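You operate a simulated robot arm through the tools that you are given. There is no shell and no other tool. Be economical: measure what you need, move in short steps, check, and stop when the job is done.

The job below is to be done with a simulated robot arm. You get a single attempt, and the scene is never put back.

TASK
Stop the powder draw, switch the hopper isolator off, then unlatch the lid.
Fine: powder valve shut before the pump stops; shaker knob to 1 before the isolator goes off; leave the lid shut.

Only the result counts: the job must be done as asked and must still hold three seconds after the hand-in. Knocking over, shifting, dropping, spilling or breaking anything else fails it. A push-on lid holds only when it is set on centred and level and pressed home; a screw cap is set on level and turned clockwise until tight.

THE ROBOT
A 6-joint arm with a two-finger parallel gripper, fixed in place. Base frame: the origin is at the foot of the arm, x ahead of it, y to its left, z up. Lengths are in cm, angles in degrees, forces in N, time in s.
With the tool pointing down near the work surface it reaches from about 26 to 68 cm from the base axis. Its first joint turns from -66.0 to 66.0 degrees. Payload 2.9 kg.
The TCP is the grasp point between the finger pads, 3 cm short of the fingertips. In the tool frame z runs along the fingers and y along their closing line. Largest opening 11 cm; finger width 2, thickness 1; the body of the gripper, 4.8 by 11.2 cm, starts 5.5 cm behind the TCP.
Orientation is that of the tool frame in the base frame, as a unit quaternion [w, x, y, z]. With the fingers straight down and closing along the base's y, the tool's x points along the base's -x, its y along +y and its z along -z.

THE INTERFACE
- The arm moves only by the tool arm_command. Its argument "targets" is a list that holds one entry, the list of rows, each a list of 7 numbers: the finger opening in cm, from 0 to 11, then the shift along the tool's x, y, z in cm, then the turn, a rotation vector about the tool's x, y, z in degrees. In form: [[[gripper, dx, dy, dz, wx, wy, wz], ...]]. A call has 1 to 12 rows; each row shifts and turns the commanded pose from where the row before left it, along the tool's axes as they then stand. Rows are played at 5 a second. More than 5 cm and 8.6 degrees between two rows, or a gripper value outside its range, and nothing of the call is played. A pose out of reach is approached as far as the arm can. The call stops where the force on the tool passes 90 N (or 10 N more than at its start, if that is more) or the arm is blocked; 0.2 s more then pass. The fingers move at their own pace (about 10.8 cm/s each) and stop on an object; they squeeze with about 22 N. The grip force told is the motor's: it shows also when the fingers shut on nothing. Time passes only in rows, and 0.2 s behind the last, so rows that do not move let the fingers close. The reply holds the time, the measured pose of the TCP, the force on the tool along the base axes, the opening and the grip force, in the units named above and with some noise, and new pictures: "pictures" is both (left out), scene, wrist or none.
- Cameras (640 x 400 px; columns grow to the right, rows downward): "scene" is fixed at [6.66, 41.97, 140.16]; the picture's right is [-0.86, -0.50, 0.00], its down [-0.21, 0.36, -0.91] and it looks along [0.46, -0.78, -0.42] (base axes); focal length 315 px, centre (320, 200). "wrist" rides on the gripper at [-3.6, 0, -5.7] in the tool frame; the picture's right is [0.00, -1.00, 0.00], its down [0.97, 0.00, -0.24] and it looks along [0.24, 0.00, 0.97] (tool axes); focal length 218 px, centre (320, 200).
- pixel_to_xyz(camera, pixels): for up to 12 pixels [column, row] of the newest picture of that camera ("zoom" is the newest enlarged one), the place [x, y, z] in the base frame of the surface seen there, good to about 0.2 cm. The clock stands still meanwhile.
- zoom(camera, box): a new picture of the part [left, top, right, bottom] of that camera's present view, enlarged. The clock stands still meanwhile.
- job_done(): hands the job in; it is judged then, once.

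Keep the steps short. Do not move on a guess: measure, check each grasp and each placing, and mend mistakes. In all there are 80 turns and 120 pictures (those below and enlarged ones count). Leave the gripper open and the arm clear of the work at the hand-in unless told otherwise, and finish with a single line.

The tools are called after ">>>" by a JSON object that holds its "fn" and its "kwargs". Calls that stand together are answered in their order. arm_command: Moves the arm, as the interface text tells. Its arguments: {"type":"object","properties":{"targets":{"type":"array","items":{"type":"array","items":{"type":"array","items":{"type":"number"}}}},"pictures":{"type":"string","enum":["both","scene","wrist","none"]}},"required":["targets"]} The other tools are called the same way: pixel_to_xyz (camera, pixels) gives the place of the surface under pixels of a picture; zoom (camera, box) takes an enlarged picture of a part of a camera's view; job_done () hands the job in.

At the start:

```text
time: 0.0
ee_pos: [44.5, -11.34, 118.89]
tool_rot: [0.0, 0.001, 1.0, 0.0]
wrist_force: [-0.1, -0.4, -0.5]
width: 10.99
grip_force: 0.1
```

scene: 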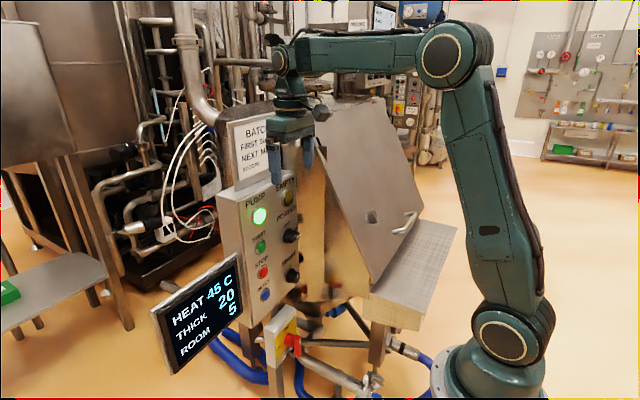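
wrist: 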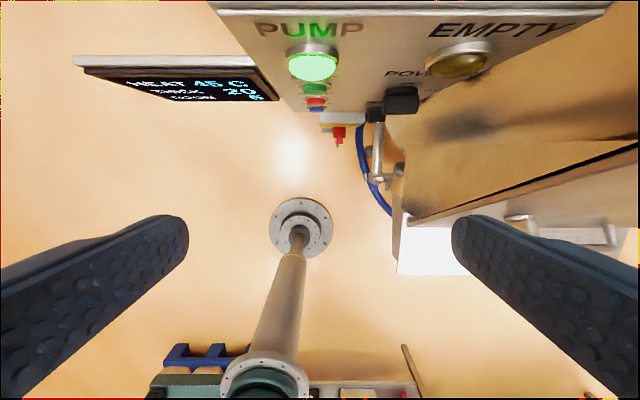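

I see a control panel with a PUMP lamp, buttons, two knobs, a red isolator below and a lid. I'll enlarge these to read them.

>>> {"fn": "zoom", "kwargs": {"camera": "scene", "box": [210, 100, 338, 180]}}

>>> {"fn": "zoom", "kwargs": {"camera": "scene", "box": [210, 170, 338, 250]}}

>>> {"fn": "zoom", "kwargs": {"camera": "scene", "box": [210, 240, 370, 340]}}

>>> {"fn": "zoom", "kwargs": {"camera": "scene", "box": [240, 300, 400, 400]}}

>>> {"fn": "zoom", "kwargs": {"camera": "scene", "box": [310, 170, 470, 270]}}

```text
5.00 times, centred on (274, 140) of scene
```

zoom: 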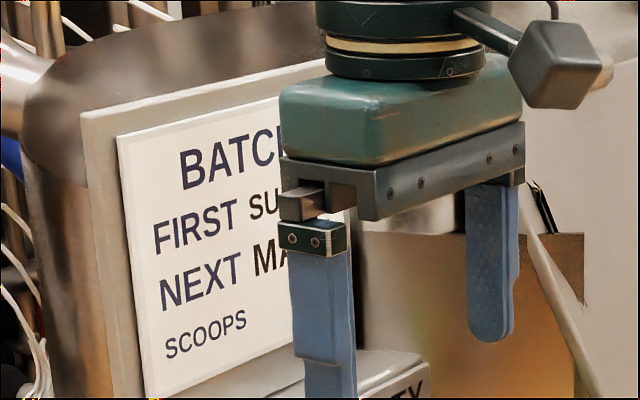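

```text
5.00 times, centred on (274, 210) of scene
```

zoom: 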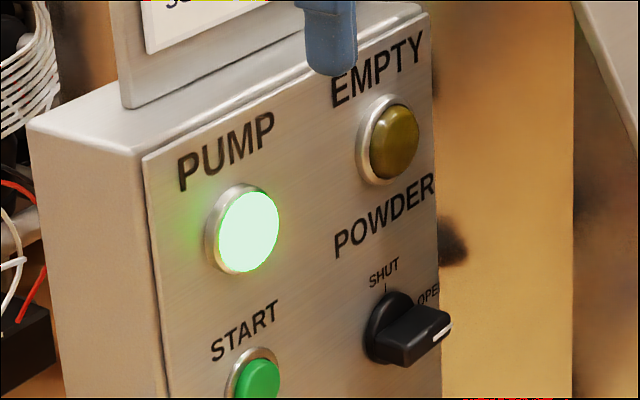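

```text
4.00 times, centred on (290, 290) of scene
```

zoom: 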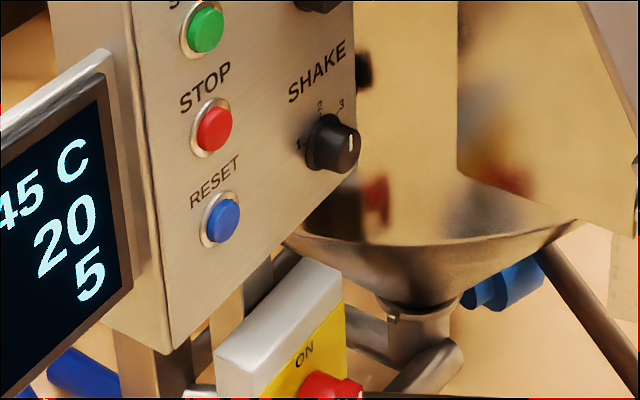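

```text
4.00 times, centred on (320, 350) of scene
```

zoom: 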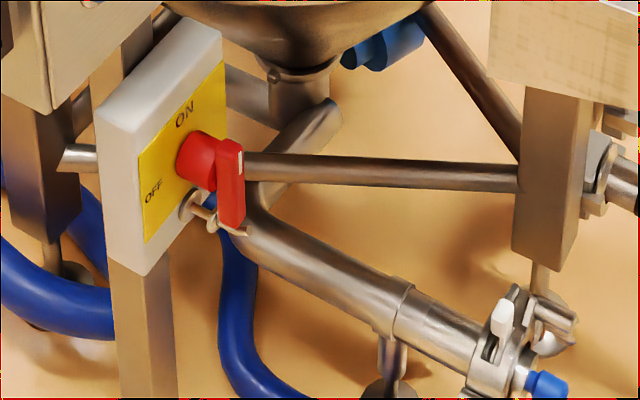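

```text
4.00 times, centred on (390, 220) of scene
```

zoom: 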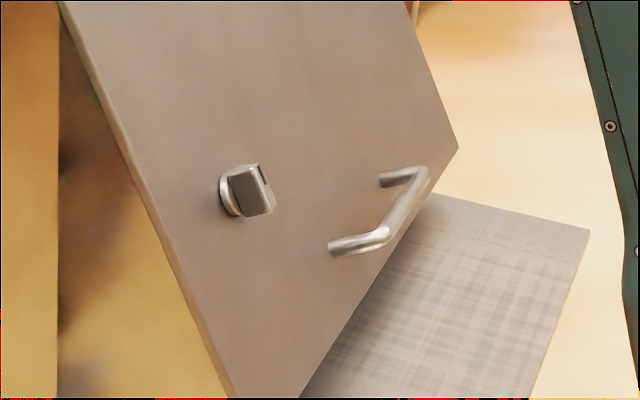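

Next I'll measure the panel plane, knobs, buttons, isolator and lid latch from the scene picture.

>>> {"fn": "pixel_to_xyz", "kwargs": {"camera": "scene", "pixels": [[242, 205], [293, 180], [256, 310], [270, 235], [285, 235], [297, 237], [264, 272], [261, 246], [288, 274], [297, 276], [264, 295], [275, 272]]}}

>>> {"fn": "pixel_to_xyz", "kwargs": {"camera": "scene", "pixels": [[290, 328], [279, 335], [278, 350], [289, 337], [297, 345], [298, 357], [300, 340], [292, 352], [303, 358], [370, 217], [374, 217], [374, 224]]}}

>>> {"fn": "pixel_to_xyz", "kwargs": {"camera": "scene", "pixels": [[350, 200], [400, 200], [360, 240], [385, 240], [368, 215], [372, 211], [377, 212], [378, 222], [395, 231], [415, 213], [390, 150], [372, 285]]}}

```text
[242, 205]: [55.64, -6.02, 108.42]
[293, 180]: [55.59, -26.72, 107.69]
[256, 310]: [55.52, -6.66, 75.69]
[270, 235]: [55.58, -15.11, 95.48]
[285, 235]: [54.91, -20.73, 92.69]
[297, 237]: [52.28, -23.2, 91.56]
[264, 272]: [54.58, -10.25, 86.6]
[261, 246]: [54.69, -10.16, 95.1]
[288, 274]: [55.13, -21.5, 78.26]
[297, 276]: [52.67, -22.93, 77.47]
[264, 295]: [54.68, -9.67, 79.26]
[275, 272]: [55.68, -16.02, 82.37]
```

```text
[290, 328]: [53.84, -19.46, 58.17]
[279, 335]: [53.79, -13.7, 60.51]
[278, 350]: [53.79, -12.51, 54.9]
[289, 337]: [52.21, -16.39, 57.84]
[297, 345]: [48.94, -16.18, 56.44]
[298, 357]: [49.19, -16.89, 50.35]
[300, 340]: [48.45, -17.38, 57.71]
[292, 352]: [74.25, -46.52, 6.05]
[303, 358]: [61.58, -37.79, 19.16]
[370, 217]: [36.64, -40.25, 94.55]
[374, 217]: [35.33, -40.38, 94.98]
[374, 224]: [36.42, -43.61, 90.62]
```

```text
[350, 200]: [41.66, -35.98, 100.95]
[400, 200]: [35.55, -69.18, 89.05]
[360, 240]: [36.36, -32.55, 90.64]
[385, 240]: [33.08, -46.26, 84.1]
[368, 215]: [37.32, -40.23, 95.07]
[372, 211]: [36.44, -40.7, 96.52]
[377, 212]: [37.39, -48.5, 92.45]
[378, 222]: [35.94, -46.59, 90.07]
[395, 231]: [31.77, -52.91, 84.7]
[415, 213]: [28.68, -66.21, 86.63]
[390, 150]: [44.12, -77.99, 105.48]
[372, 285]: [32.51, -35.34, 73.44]
```

The panel is the plane x≈55.6, facing the robot. The powder knob is near (y -22, z 92), STOP near (y -10, z 86.6), the shaker near (y -22.5, z 78) and the isolator near (y -16.5, z 57). The lid slopes, with normal about (-0.89, 0, 0.46). I'll tilt the tool to point along +x.

>>> {"fn": "arm_command", "kwargs": {"targets": [[[11, 0, 0, 0, 0, -8.2, 0], [11, 0, 0, 0, 0, -8.2, 0], [11, 0, 0, 0, 0, -8.2, 0], [11, 0, 0, 0, 0, -8.2, 0], [11, 0, 0, 0, 0, -8.2, 0], [11, 0, 0, 0, 0, -8.2, 0], [11, 0, 0, 0, 0, -8.2, 0], [11, 0, 0, 0, 0, -8.2, 0], [11, 0, 0, 0, 0, -8.2, 0], [11, 0, 0, 0, 0, -8.2, 0], [11, 0, 0, 0, 0, -8, 0], [11, 0, 0, 0, 0, 0, 0]]]}}

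```text
time: 2.6
ee_pos: [44.42, -11.29, 118.9]
tool_rot: [0.708, 0.001, 0.706, -0.001]
wrist_force: [0.4, -0.6, 0.3]
width: 10.99
grip_force: 0.1
```

scene: 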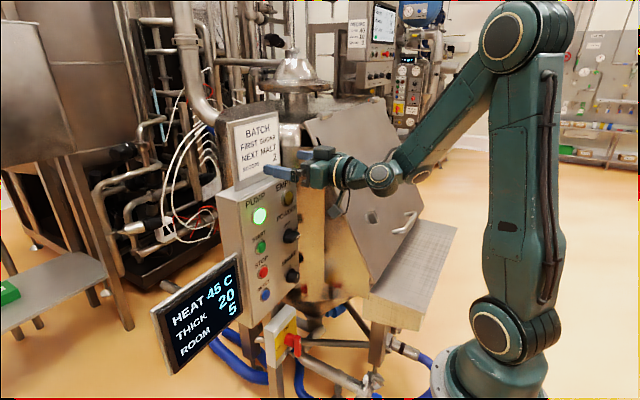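
wrist: 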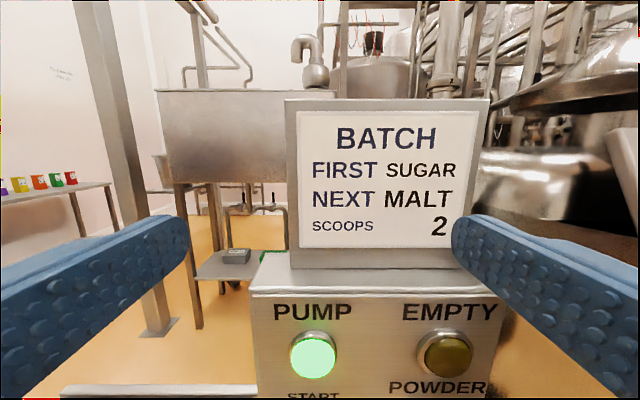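

The tool is horizontal and the view is upright. Next I back off 6 cm and go down in front of the panel to read it.

>>> {"fn": "arm_command", "kwargs": {"targets": [[[11, 0, -2, -3, 0, 0, 0], [11, 0, -2, -4, 0, 0, 0], [11, 4, -2, 0, 0, 0, 0], [11, 4.5, 0, 0, 0, 0, 0], [11, 4.5, 0, 0, 0, 0, 0], [11, 4.5, 0, 0, 0, 0, 0], [11, 4.5, 0, 0, 0, 0, 0], [11, 0, 0, 0, 0, 0, 0]]]}}

>>> {"fn": "zoom", "kwargs": {"camera": "wrist", "box": [200, 100, 440, 250]}}

>>> {"fn": "zoom", "kwargs": {"camera": "wrist", "box": [200, 250, 440, 400]}}

```text
time: 4.4
ee_pos: [40.21, -16.29, 110.57]
tool_rot: [0.694, 0.003, 0.72, -0.003]
wrist_force: [0.9, 0.9, 0.2]
width: 11.0
grip_force: 0.1
out of reach, approached as far as the arm can: row 4, 5, 6, 7
```

scene: 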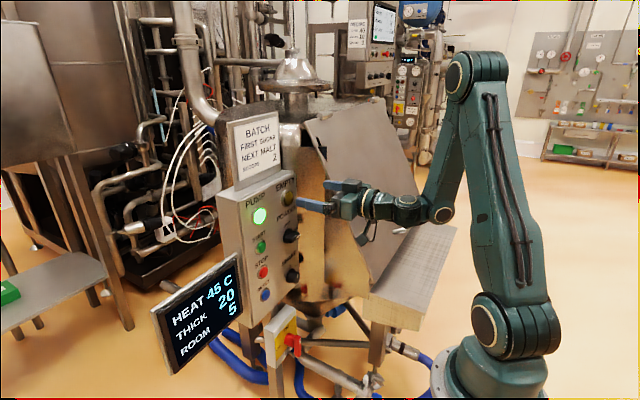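
wrist: 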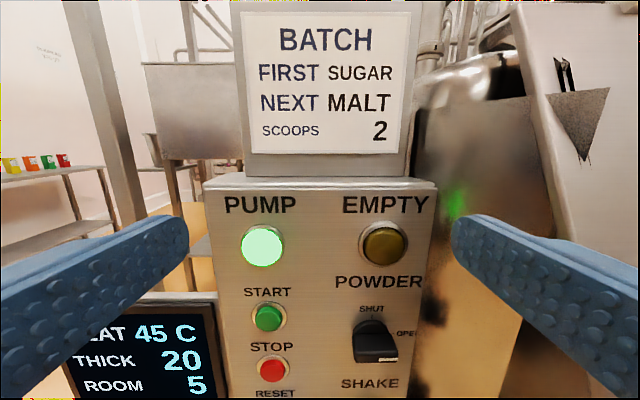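

```text
2.67 times, centred on (320, 175) of wrist
```

zoom: 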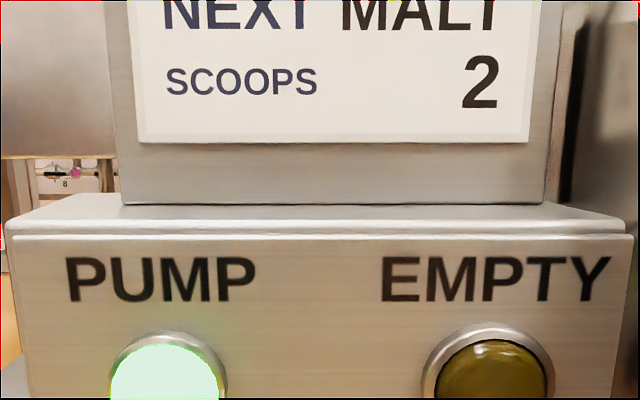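

```text
2.67 times, centred on (320, 325) of wrist
```

zoom: 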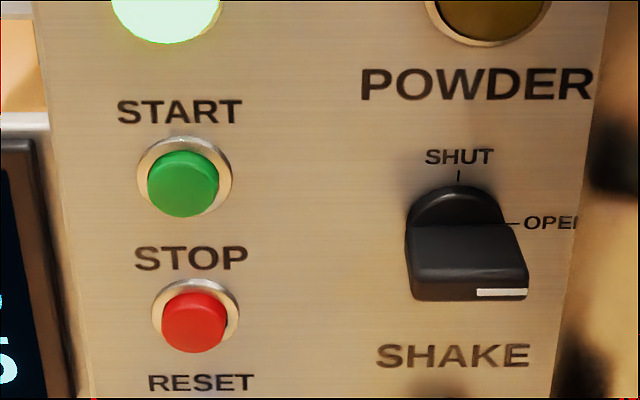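

The arm hit its folding limit on row 4. I'll measure where the shoulder, elbow and wrist joints sit to see what is reachable.

>>> {"fn": "pixel_to_xyz", "kwargs": {"camera": "scene", "pixels": [[503, 332], [460, 78], [439, 213], [405, 210], [488, 360], [380, 208], [200, 310], [240, 255], [155, 305], [175, 370], [243, 300]]}}

```text
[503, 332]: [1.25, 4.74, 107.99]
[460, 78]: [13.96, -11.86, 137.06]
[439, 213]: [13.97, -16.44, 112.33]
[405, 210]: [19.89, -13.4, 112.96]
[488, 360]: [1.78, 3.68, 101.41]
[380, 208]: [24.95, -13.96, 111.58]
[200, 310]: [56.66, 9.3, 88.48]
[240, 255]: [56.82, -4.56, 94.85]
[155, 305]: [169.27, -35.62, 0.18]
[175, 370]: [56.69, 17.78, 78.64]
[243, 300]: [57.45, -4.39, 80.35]
```

The shoulder is at z≈107 and the wrist was too close to it, so I must stay farther out (x≥45) while going down. I'll move forward and check where the commanded pose stands.

>>> {"fn": "arm_command", "kwargs": {"targets": [[[11, 0, 0, 4, 0, 0, 0], [11, 0, 0, 4, 0, 0, 0], [11, 0, 0, 0, 0, 0, 0]]]}}

```text
time: 5.2
ee_pos: [48.43, -16.34, 110.47]
tool_rot: [0.707, 0.0, 0.707, 0.0]
wrist_force: [-0.1, 0.2, 0.5]
width: 10.99
grip_force: 0.1
```

scene: 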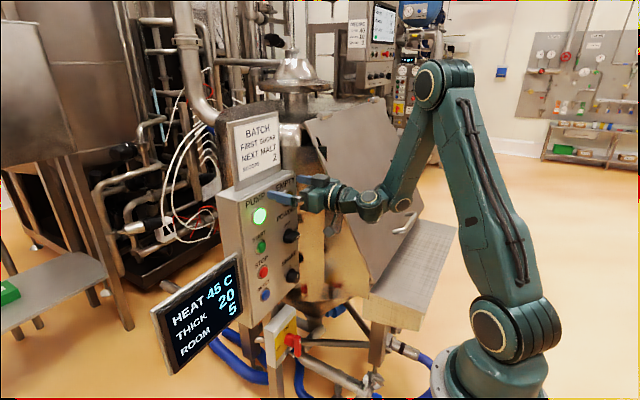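
wrist: 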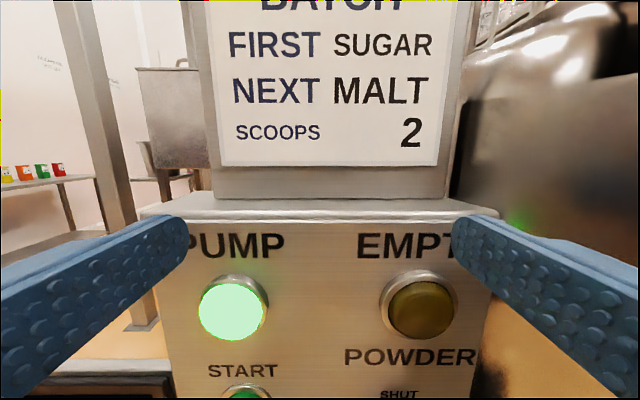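

The pose restarts from the measured one. I back 2 cm to x≈46.4 and go down about 22 cm.

>>> {"fn": "arm_command", "kwargs": {"targets": [[[11, 0, 0, -2, 0, 0, 0], [11, 4, 0, 0, 0, 0, 0], [11, 4.5, 0, 0, 0, 0, 0], [11, 4.5, 0, 0, 0, 0, 0], [11, 4.5, 0, 0, 0, 0, 0], [11, 4.5, 0, 0, 0, 0, 0], [11, 0, 0, 0, 0, 0, 0]]]}}

>>> {"fn": "zoom", "kwargs": {"camera": "wrist", "box": [180, 0, 500, 200]}}

>>> {"fn": "zoom", "kwargs": {"camera": "wrist", "box": [180, 200, 500, 400]}}

```text
time: 6.3
ee_pos: [51.04, -18.82, 101.07]
tool_rot: [0.71, 0.003, 0.704, -0.001]
wrist_force: [-71.1, 15.7, 21.7]
width: 10.25
grip_force: 0.0
out of reach, approached as far as the arm can: row 2, 3, 4, 5
stopped in row 5: the force on the tool passed its limit (the readings are from after the stop); the commanded pose is now the measured one
```

scene: 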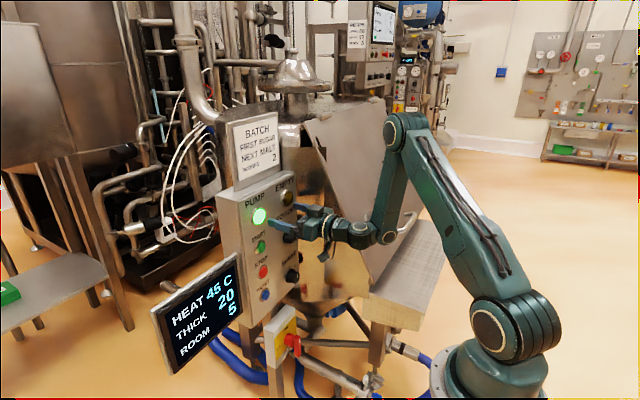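
wrist: 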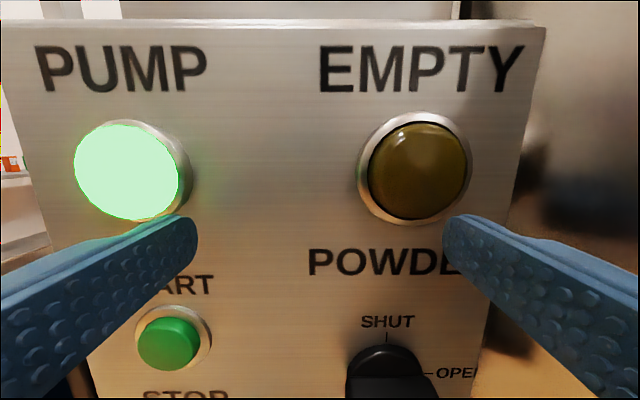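

```text
2.00 times, centred on (340, 100) of wrist
```

zoom: 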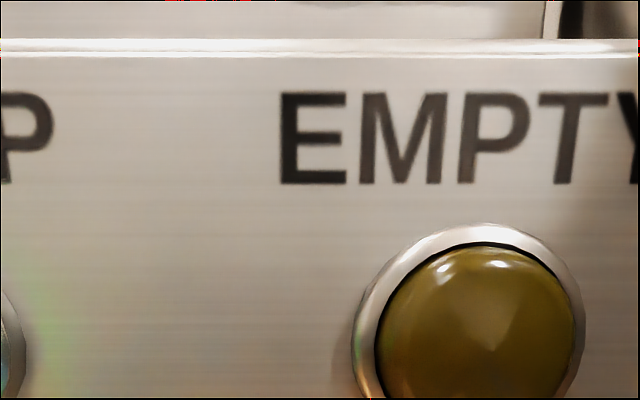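

```text
2.00 times, centred on (340, 300) of wrist
```

zoom: 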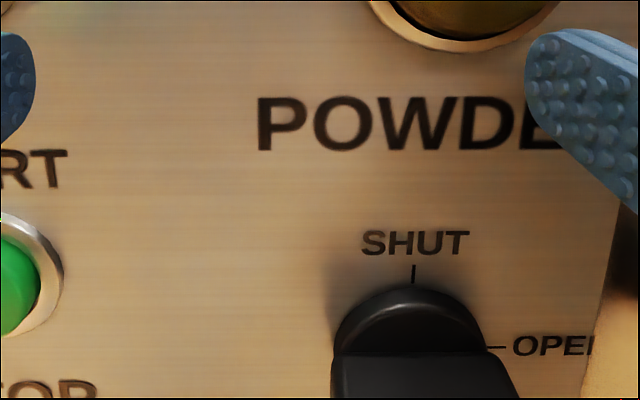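

The boundary pushed the tool into the panel, with 71 N against it. A horizontal tool is not reachable this low. I'll back away up and outward, then tilt the tool nose-down 30° to relieve the wrist.

>>> {"fn": "arm_command", "kwargs": {"targets": [[[11, -2.5, 0, -1.5, 0, 0, 0], [11, -3, 0, -2, 0, 0, 0], [11, -3, 0, -2, 0, 0, 0], [11, 0, 0, 0, 0, 7.5, 0], [11, 0, 0, 0, 0, 7.5, 0], [11, 0, 0, 0, 0, 7.5, 0], [11, 0, 0, 0, 0, 7.5, 0], [11, 0, 0, 0, 0, 0, 0]]]}}

```text
time: 8.1
ee_pos: [46.01, -18.62, 109.42]
tool_rot: [0.502, 0.001, 0.865, 0.0]
wrist_force: [-0.5, -0.3, -0.1]
width: 10.99
grip_force: 0.0
```

scene: 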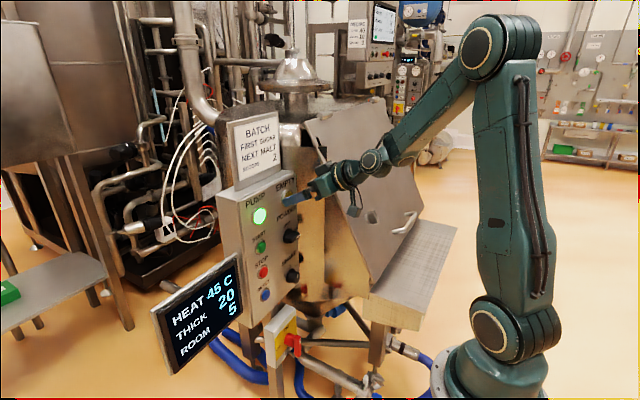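
wrist: 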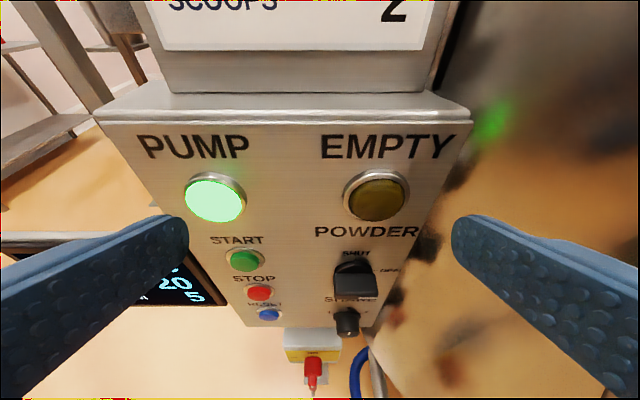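

It is clear now, and the wrist is relaxed with the 30° tilt. I lower along base -z to about z=98 at x≈45, in small steps.

>>> {"fn": "arm_command", "kwargs": {"targets": [[[11, 2.6, -0.4, 1.2, 0, 0, 0], [11, 2.6, -0.4, 1.2, 0, 0, 0], [11, 2.6, -0.4, 1.2, 0, 0, 0], [11, 2.6, -0.4, 1.2, 0, 0, 0], [11, 0, 0, 0, 0, 0, 0]]]}}

>>> {"fn": "zoom", "kwargs": {"camera": "wrist", "box": [200, 200, 440, 350]}}

```text
time: 9.3
ee_pos: [44.94, -20.24, 97.88]
tool_rot: [0.502, 0.001, 0.865, 0.0]
wrist_force: [0.0, -0.4, -0.2]
width: 11.01
grip_force: 0.1
```

scene: 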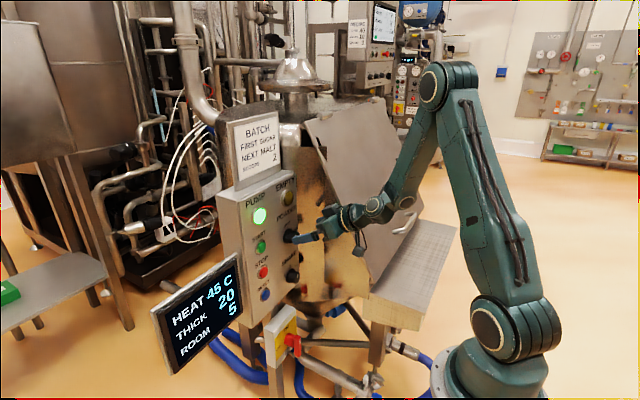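
wrist: 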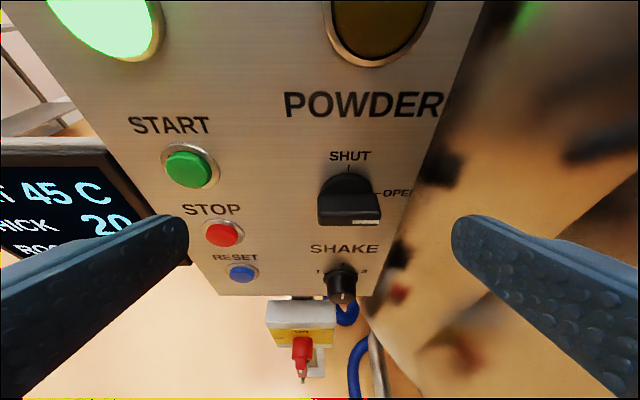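

```text
2.67 times, centred on (320, 275) of wrist
```

zoom: 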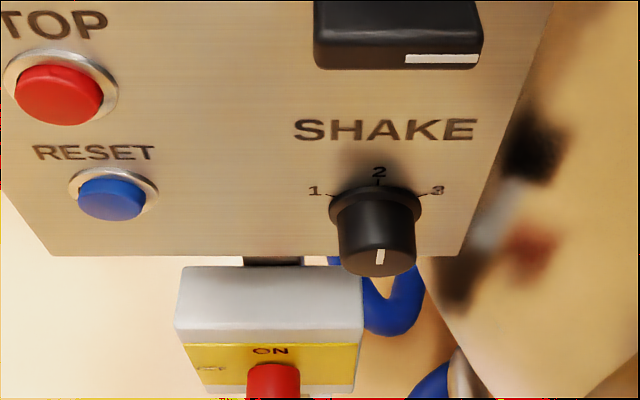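

The powder bar points to OPEN. The shaker is a round knob with its line at 2, and the 1 tick is to the left. I'll measure these exactly.

>>> {"fn": "pixel_to_xyz", "kwargs": {"camera": "zoom", "pixels": [[378, 184], [330, 196], [428, 194], [383, 258], [375, 272], [345, 220], [415, 220], [378, 245], [322, 10], [475, 25], [320, 65], [478, 65]]}}

>>> {"fn": "pixel_to_xyz", "kwargs": {"camera": "wrist", "pixels": [[318, 192], [376, 193], [350, 180], [380, 222], [319, 222], [350, 171], [380, 205], [222, 234], [222, 222], [202, 236], [302, 350], [302, 340]]}}

>>> {"fn": "zoom", "kwargs": {"camera": "wrist", "box": [240, 280, 400, 380]}}

```text
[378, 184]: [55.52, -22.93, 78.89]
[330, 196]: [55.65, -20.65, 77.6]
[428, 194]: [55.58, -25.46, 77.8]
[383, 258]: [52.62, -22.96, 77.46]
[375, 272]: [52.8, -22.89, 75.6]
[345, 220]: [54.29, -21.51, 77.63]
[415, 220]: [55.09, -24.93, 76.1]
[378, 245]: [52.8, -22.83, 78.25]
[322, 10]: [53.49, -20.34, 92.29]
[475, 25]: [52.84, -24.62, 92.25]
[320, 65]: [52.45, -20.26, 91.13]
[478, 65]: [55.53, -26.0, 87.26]
```

```text
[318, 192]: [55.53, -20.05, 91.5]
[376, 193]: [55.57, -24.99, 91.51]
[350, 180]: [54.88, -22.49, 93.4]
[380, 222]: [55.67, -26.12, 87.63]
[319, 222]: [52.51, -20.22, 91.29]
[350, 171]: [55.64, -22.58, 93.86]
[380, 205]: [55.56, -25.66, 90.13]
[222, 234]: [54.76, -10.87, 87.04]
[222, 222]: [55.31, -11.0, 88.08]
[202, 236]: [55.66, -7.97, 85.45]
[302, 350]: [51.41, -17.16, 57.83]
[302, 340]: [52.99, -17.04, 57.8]
```

```text
4.00 times, centred on (320, 330) of wrist
```

zoom: 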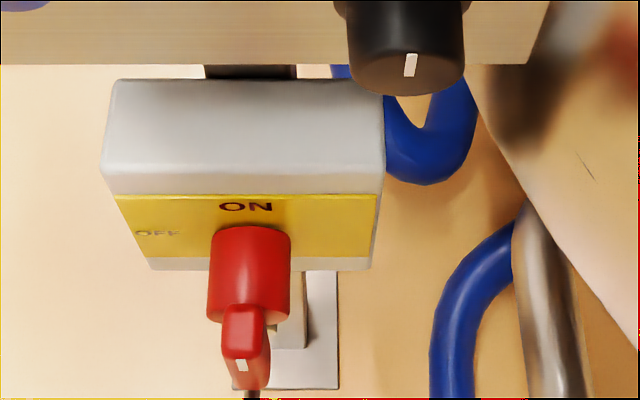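

The powder bar is 4.5 cm long and 1.2 cm thick, centred at about (y -22.4, z 91.7), with its front at x≈52.45. I'll roll the tool +90° so the fingers close above and below it, narrow to 3 cm, and look.

>>> {"fn": "arm_command", "kwargs": {"targets": [[[11, 0, 0, 0, 0, 0, 8.2], [8, 0, 0, 0, 0, 0, 8.2], [3, 0, 0, 0, 0, 0, 8.2], [3, 0, 0, 0, 0, 0, 8.2], [3, 0, 0, 0, 0, 0, 8.2], [3, 0, 0, 0, 0, 0, 8.2], [3, 0, 0, 0, 0, 0, 8.2], [3, 0, 0, 0, 0, 0, 8.2], [3, 0, 0, 0, 0, 0, 8.2], [3, 0, 0, 0, 0, 0, 8.2], [3, 0, 0, 0, 0, 0, 8.0], [3, 0, 0, 0, 0, 0, 0]]], "pictures": "both"}}

```text
time: 11.9
ee_pos: [44.84, -20.22, 97.89]
tool_rot: [0.355, 0.613, 0.61, 0.356]
wrist_force: [0.5, 0.1, 0.3]
width: 2.98
grip_force: 0.0
```

scene: 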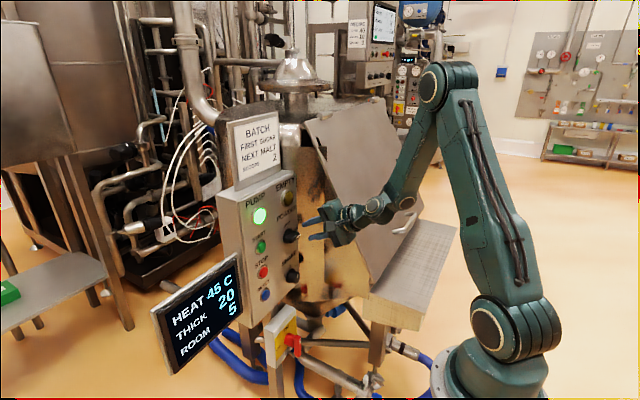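
wrist: 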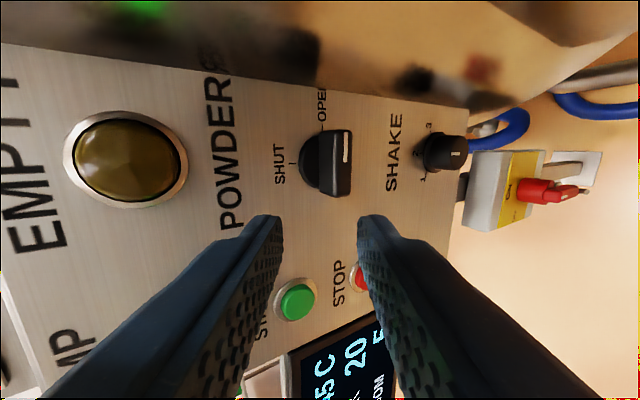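

The bar lies ahead between the fingers. I move to a TCP of (51, -22.4, 92.6), lateral first and then inward along the tool axis.

>>> {"fn": "arm_command", "kwargs": {"targets": [[[3, -2.2, -1.5, 2, 0, 0, 0], [3, 0, 0, 2, 0, 0, 0], [3, 0, 0, 2, 0, 0, 0], [3, 0, 0, 2, 0, 0, 0], [3, 0, 0, 0, 0, 0, 0]]]}}

```text
time: 13.1
ee_pos: [51.02, -22.28, 92.54]
tool_rot: [0.355, 0.612, 0.611, 0.356]
wrist_force: [-11.6, 1.5, 6.6]
width: 3.0
grip_force: 0.1
```

scene: 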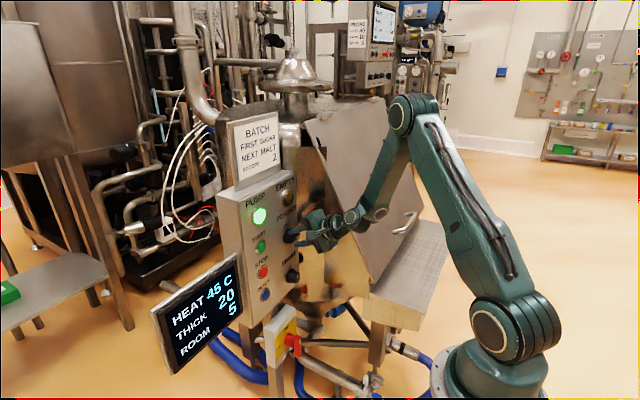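
wrist: 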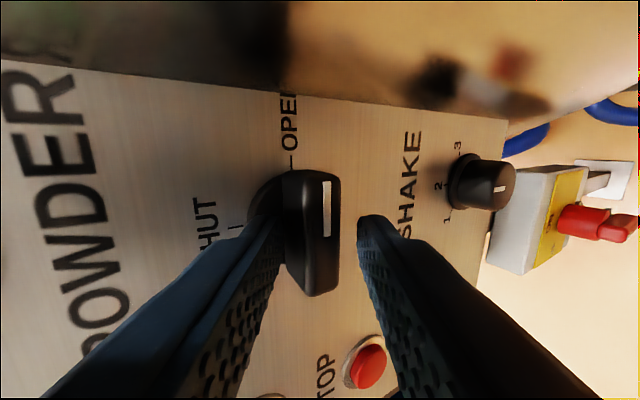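

The fingers straddle the bar with light contact. I back off 0.4 cm and close.

>>> {"fn": "arm_command", "kwargs": {"targets": [[[3, 0, 0, -0.4, 0, 0, 0], [0.5, 0, 0, 0, 0, 0, 0], [0.5, 0, 0, 0, 0, 0, 0], [0.5, 0, 0, 0, 0, 0, 0]]]}}

```text
time: 14.1
ee_pos: [50.91, -22.26, 92.76]
tool_rot: [0.356, 0.611, 0.611, 0.355]
wrist_force: [9.8, 0.2, 3.8]
width: 2.15
grip_force: 44.9
```

scene: 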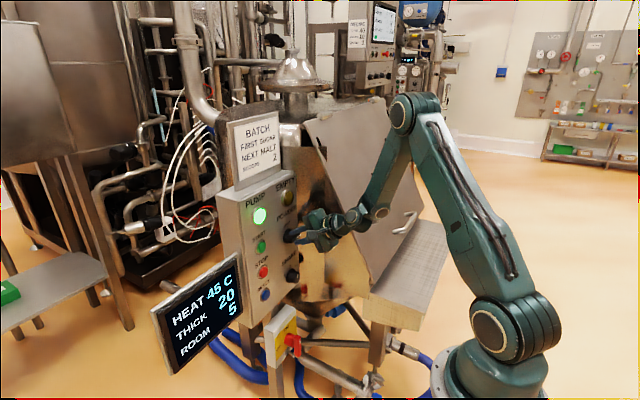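
wrist: 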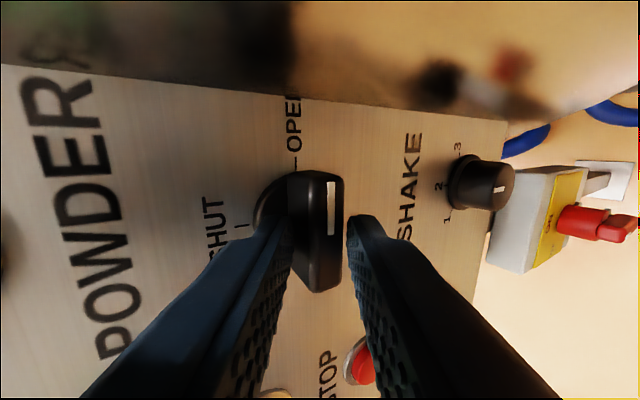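

The bar is gripped (2.15 cm, 45 N). I start turning counter-clockwise, 30° first.

>>> {"fn": "arm_command", "kwargs": {"targets": [[[0.5, 0, 0, 0, 0, 0, -6], [0.5, 0, 0, 0, 0, 0, -6], [0.5, 0, 0, 0, 0, 0, -6], [0.5, 0, 0, 0, 0, 0, -6], [0.5, 0, 0, 0, 0, 0, -6], [0.5, 0, 0, 0, 0, 0, 0]]]}}

```text
time: 15.5
ee_pos: [50.57, -22.55, 92.74]
tool_rot: [0.435, 0.433, 0.749, 0.251]
wrist_force: [-31.6, 6.7, 22.7]
width: 2.02
grip_force: 44.9
```

scene: 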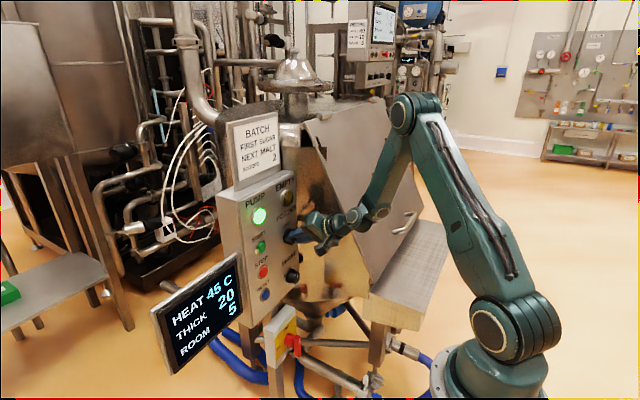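
wrist: 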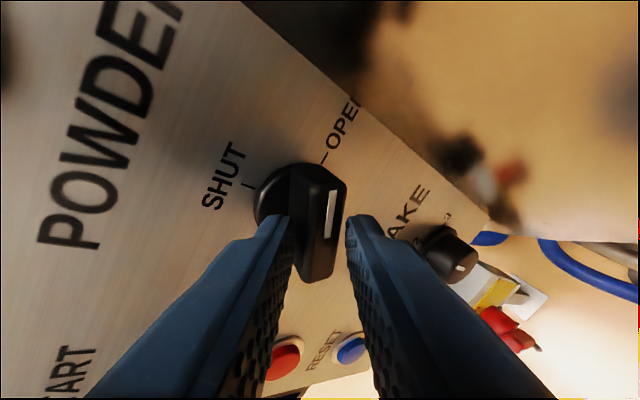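

The bar is turning with the fingers. I continue, easing back slightly because it presses at 31 N.

>>> {"fn": "arm_command", "kwargs": {"targets": [[[0.5, 0, 0, -0.3, 0, 0, -6], [0.5, 0, 0, 0, 0, 0, -6], [0.5, 0, 0, 0, 0, 0, -6], [0.5, 0, 0, 0, 0, 0, -6], [0.5, 0, 0, 0, 0, 0, -6], [0.5, 0, 0, 0, 0, 0, 0]]]}}

```text
time: 16.9
ee_pos: [50.38, -22.38, 92.73]
tool_rot: [0.483, 0.224, 0.836, 0.13]
wrist_force: [-26.3, -4.4, -3.1]
width: 1.86
grip_force: 45.3
```

scene: 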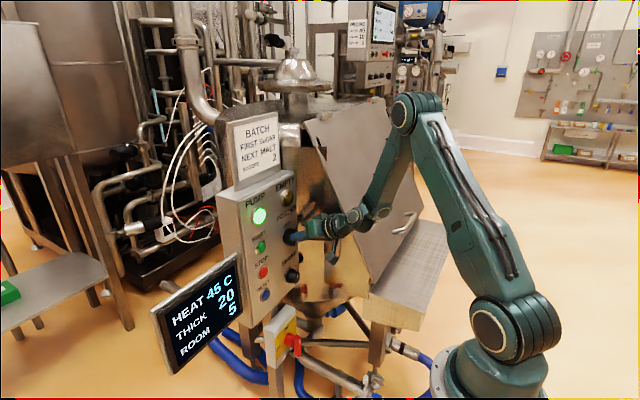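
wrist: 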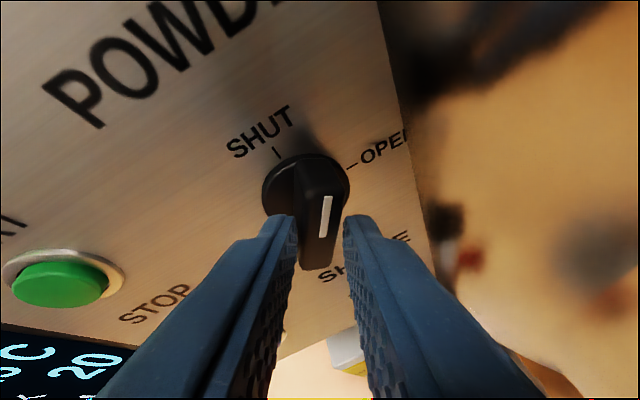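

About 60° done. Now the last 30°.

>>> {"fn": "arm_command", "kwargs": {"targets": [[[0.5, 0, 0, -0.2, 0, 0, -6], [0.5, 0, 0, 0, 0, 0, -6], [0.5, 0, 0, 0, 0, 0, -6], [0.5, 0, 0, 0, 0, 0, -6], [0.5, 0, 0, 0, 0, 0, -6], [0.5, 0, 0, 0, 0, 0, 0]]]}}

>>> {"fn": "zoom", "kwargs": {"camera": "wrist", "box": [240, 120, 400, 220]}}

```text
time: 18.3
ee_pos: [50.33, -22.5, 93.07]
tool_rot: [0.502, 0.0, 0.865, -0.001]
wrist_force: [-1.9, -9.8, -10.4]
width: 1.53
grip_force: 44.8
```

scene: 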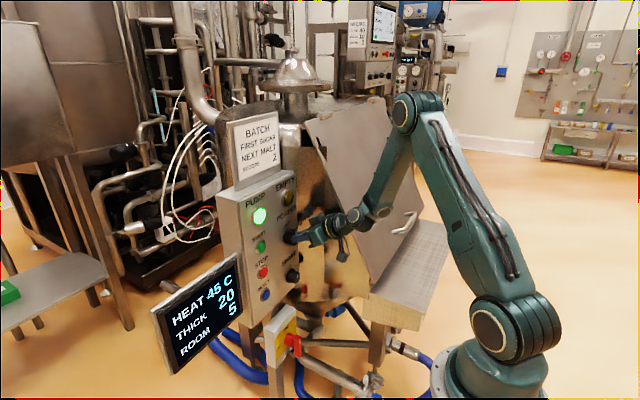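
wrist: 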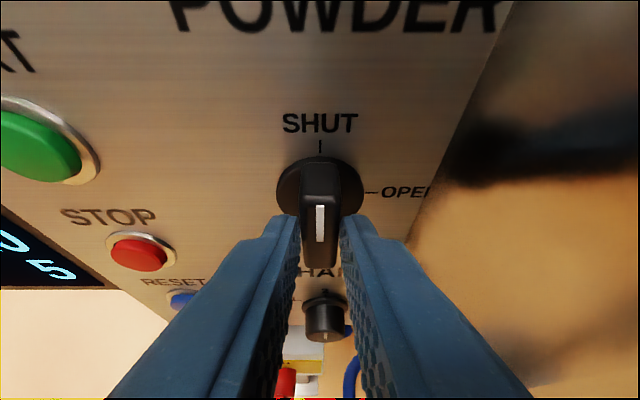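

```text
4.00 times, centred on (320, 170) of wrist
```

zoom: 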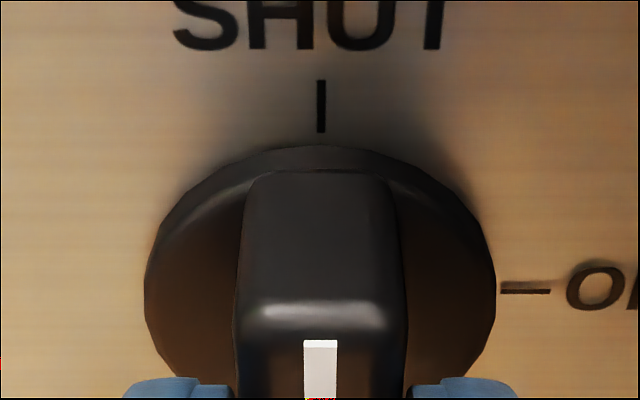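

The valve bar is at SHUT, squared on the tick. I release and back off along the tool axis, then measure STOP.

>>> {"fn": "arm_command", "kwargs": {"targets": [[[4, 0, 0, 0, 0, 0, 0], [4, 0, 0, 0, 0, 0, 0], [4, 0, 0, -3, 0, 0, 0], [4, 0, 0, -3, 0, 0, 0], [0, 0, 3, 0, 0, 0, 0], [0, 0, 4, 0, 0, 0, 0], [0, 0, 4, 0, 0, 0, 0], [0, 0, 0, 0, 0, 0, 0]]]}}

>>> {"fn": "zoom", "kwargs": {"camera": "wrist", "box": [240, 100, 480, 250]}}

```text
time: 20.1
ee_pos: [44.99, -11.48, 95.99]
tool_rot: [0.502, 0.0, 0.865, 0.001]
wrist_force: [-0.4, 0.1, 0.6]
width: 0.0
grip_force: 22.1
```

scene: 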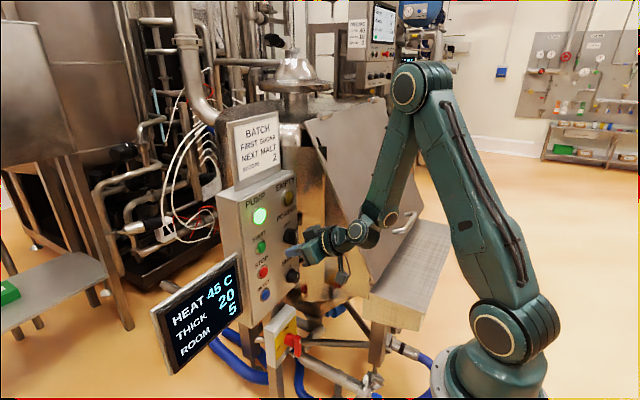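
wrist: 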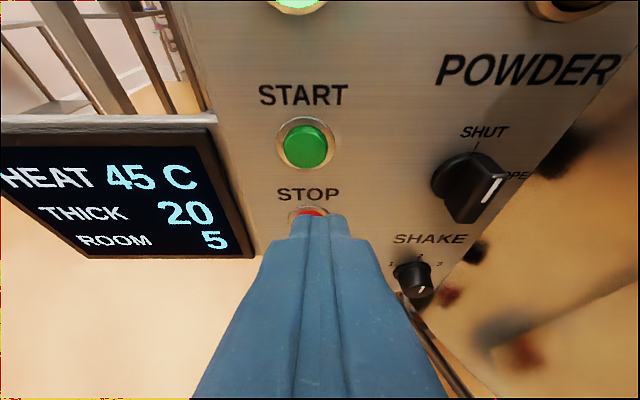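

```text
2.67 times, centred on (360, 175) of wrist
```

zoom: 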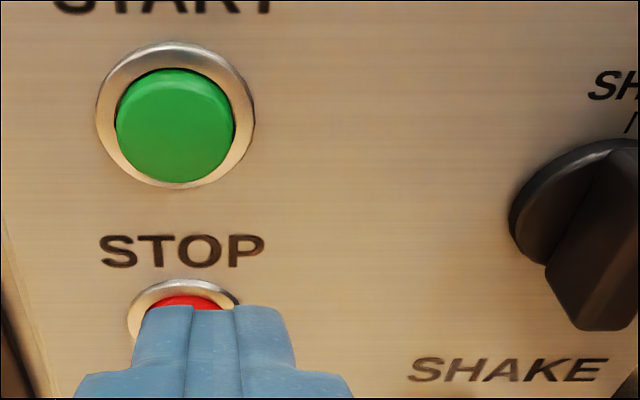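

I'll measure the button centres and check the valve bar.

>>> {"fn": "pixel_to_xyz", "kwargs": {"camera": "wrist", "pixels": [[305, 148], [283, 144], [331, 145], [310, 212], [289, 218], [330, 213], [306, 118], [473, 222], [496, 178], [478, 146], [483, 210], [455, 205]]}}

>>> {"fn": "pixel_to_xyz", "kwargs": {"camera": "scene", "pixels": [[264, 272], [262, 268], [266, 276], [261, 272], [267, 270], [266, 294]]}}

>>> {"fn": "zoom", "kwargs": {"camera": "scene", "box": [240, 190, 320, 310]}}

```text
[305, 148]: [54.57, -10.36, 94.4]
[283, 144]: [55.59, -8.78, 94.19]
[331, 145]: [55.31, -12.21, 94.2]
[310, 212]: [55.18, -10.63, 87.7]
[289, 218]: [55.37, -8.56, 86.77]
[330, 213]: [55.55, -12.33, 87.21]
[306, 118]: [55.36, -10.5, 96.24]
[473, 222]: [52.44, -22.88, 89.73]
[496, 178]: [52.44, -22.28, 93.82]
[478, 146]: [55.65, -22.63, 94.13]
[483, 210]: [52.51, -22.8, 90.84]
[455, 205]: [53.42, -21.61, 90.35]
```

```text
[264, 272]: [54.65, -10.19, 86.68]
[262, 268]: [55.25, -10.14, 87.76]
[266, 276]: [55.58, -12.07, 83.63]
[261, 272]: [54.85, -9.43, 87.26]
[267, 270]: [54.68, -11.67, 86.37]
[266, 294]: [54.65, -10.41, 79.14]
```

```text
3.33 times, centred on (280, 250) of scene
```

zoom: 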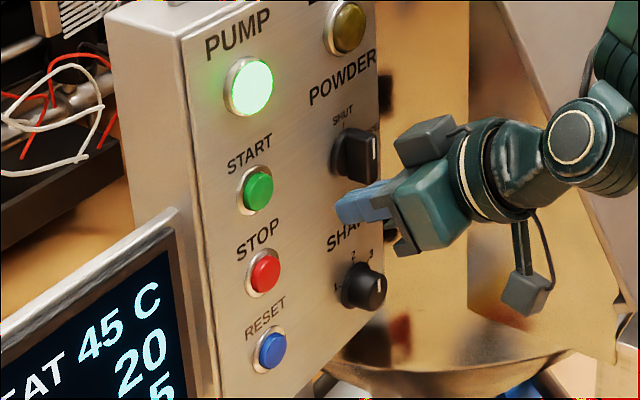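

The STOP centre is at (54.6, -10.45, 86.7). I bring the closed fingertips in front of it, at TCP (50, -10.45, 87.3).

>>> {"fn": "arm_command", "kwargs": {"targets": [[[0, 1.25, 0.5, 2.17, 0, 0, 0], [0, 1.25, 0.5, 2.17, 0, 0, 0], [0, 1.25, 0, 2.17, 0, 0, 0], [0, 1.25, 0, 2.17, 0, 0, 0], [0, 0, 0, 0, 0, 0, 0]]]}}

>>> {"fn": "zoom", "kwargs": {"camera": "scene", "box": [230, 220, 310, 300]}}

```text
time: 21.3
ee_pos: [50.22, -10.29, 87.41]
tool_rot: [0.502, 0.0, 0.865, 0.001]
wrist_force: [-0.1, 0.0, 0.4]
width: 0.0
grip_force: 22.1
```

scene: 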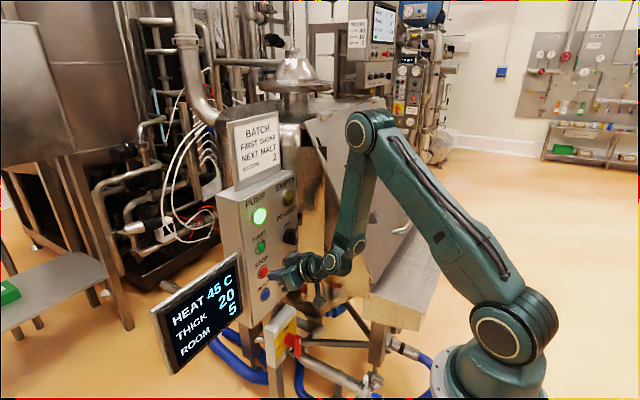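
wrist: 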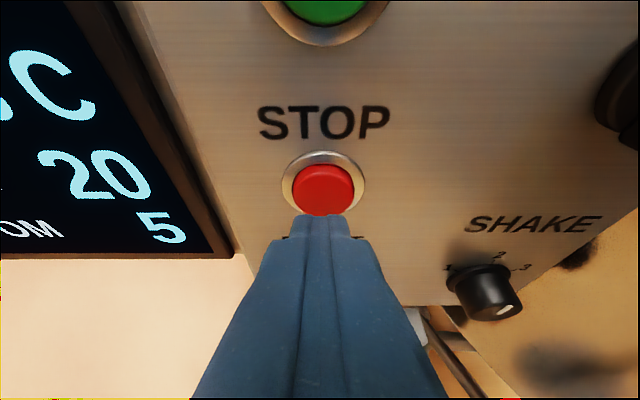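

```text
5.00 times, centred on (270, 260) of scene
```

zoom: 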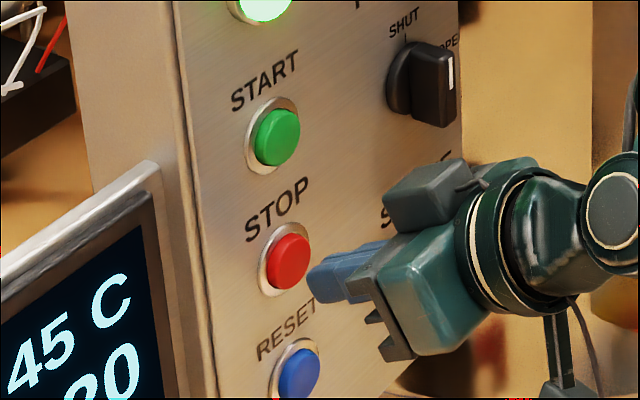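

The tips are in front of STOP. I push along base +x in small steps.

>>> {"fn": "arm_command", "kwargs": {"targets": [[[0, -0.45, -0.1, 0.35, 0, 0, 0], [0, -0.2, 0, 0.35, 0, 0, 0], [0, -0.2, 0, 0.35, 0, 0, 0], [0, -0.15, 0, 0.26, 0, 0, 0], [0, 0, 0, 0, 0, 0, 0]]]}}

```text
time: 22.5
ee_pos: [51.76, -10.63, 87.53]
tool_rot: [0.502, 0.0, 0.865, 0.001]
wrist_force: [-3.0, -0.4, 0.0]
width: 0.0
grip_force: 21.7
```

scene: 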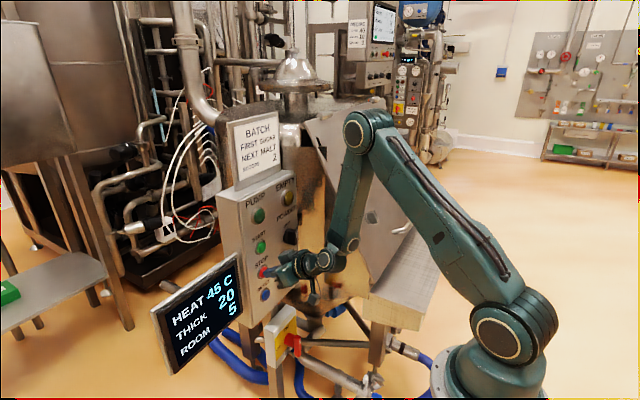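
wrist: 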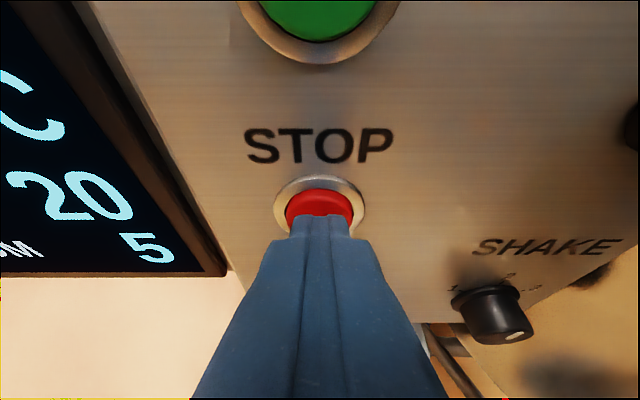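

The pump lamp is dark, so the pump has stopped. I retreat, move to in front of the shaker knob, and open the fingers to 5.

>>> {"fn": "arm_command", "kwargs": {"targets": [[[0, 0, 0, -2.5, 0, 0, 0], [0, 0, 0, -2.5, 0, 0, 0], [5, 0, -4.5, 0, 0, 0, 0], [5, 0, -4.5, 0, 0, 0, 0], [5, 0, -4.8, 0, 0, 0, 0], [5, 2.35, 0, 1.24, 0, 0, 0], [5, 2.35, 0, 1.24, 0, 0, 0], [5, 2.35, 0, 1.24, 0, 0, 0], [5, 2.35, 0, 1.24, 0, 0, 0], [5, 0, 0, 0, 0, 0, 0]]]}}

>>> {"fn": "zoom", "kwargs": {"camera": "wrist", "box": [240, 130, 400, 230]}}

```text
time: 24.7
ee_pos: [46.92, -24.42, 79.32]
tool_rot: [0.503, 0.001, 0.864, 0.0]
wrist_force: [1.1, -0.8, -0.2]
width: 5.02
grip_force: 0.0
```

scene: 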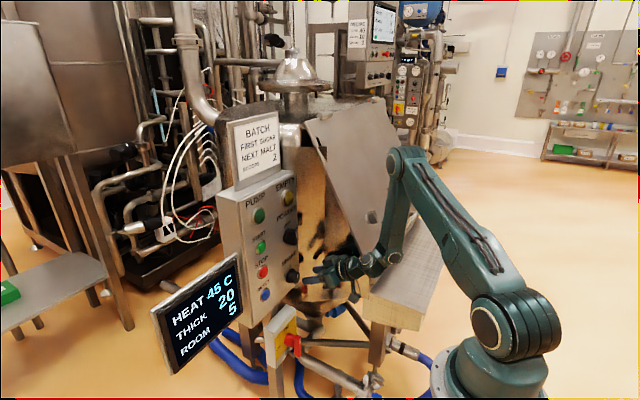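
wrist: 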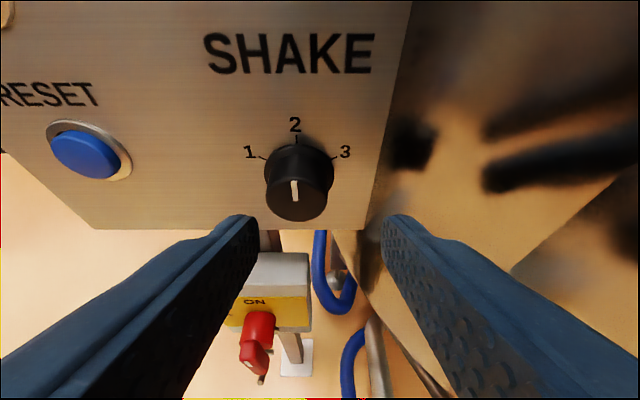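

```text
4.00 times, centred on (320, 180) of wrist
```

zoom: 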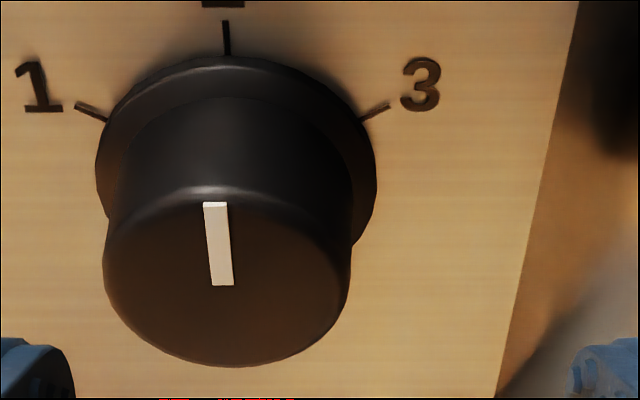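

The shaker line is at 2 and the 1 tick is about 60° counter-clockwise. I'll measure the face and ticks for the axis.

>>> {"fn": "pixel_to_xyz", "kwargs": {"camera": "zoom", "pixels": [[226, 25], [226, 55], [80, 105], [105, 118], [388, 103], [365, 117], [215, 205], [223, 282], [225, 360], [110, 265], [345, 260], [225, 240]]}}

```text
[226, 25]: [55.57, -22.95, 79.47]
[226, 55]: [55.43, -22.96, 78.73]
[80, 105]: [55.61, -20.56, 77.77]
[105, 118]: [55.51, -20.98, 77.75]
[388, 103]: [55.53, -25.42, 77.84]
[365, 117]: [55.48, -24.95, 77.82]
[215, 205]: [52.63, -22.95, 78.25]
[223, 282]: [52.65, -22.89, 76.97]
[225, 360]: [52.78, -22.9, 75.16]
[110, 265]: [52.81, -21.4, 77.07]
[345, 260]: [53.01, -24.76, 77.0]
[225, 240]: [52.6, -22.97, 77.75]
```

The axis is at (y -22.95, z 76.75) and the face at x 52.7. I pre-rotate +30° about base x, so the twist is shared between both sides, then advance 5.5 cm.

>>> {"fn": "arm_command", "kwargs": {"targets": [[[5, 0, 0, 0, -3.75, 0, 6.5], [5, 0, 0, 0, -3.75, 0, 6.5], [5, 0, 0, 0, -3.75, 0, 6.5], [5, 0, 0, 0, -3.75, 0, 6.5], [5, 0, 0, 1.5, 0, 0, 0], [5, 0, 0, 2, 0, 0, 0], [5, 0, 0, 1, 0, 0, 0], [5, 0, 0, 1, 0, 0, 0], [5, 0, 0, 0, 0, 0, 0]]]}}

```text
time: 26.7
ee_pos: [51.69, -22.68, 77.0]
tool_rot: [0.483, 0.132, 0.835, 0.226]
wrist_force: [0.4, 0.8, 0.1]
width: 5.0
grip_force: 0.1
```

scene: 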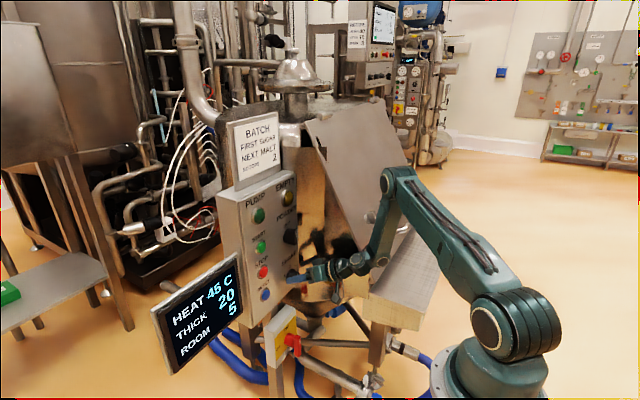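
wrist: 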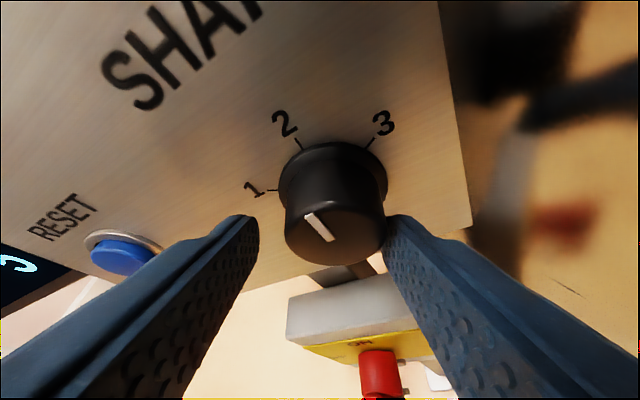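

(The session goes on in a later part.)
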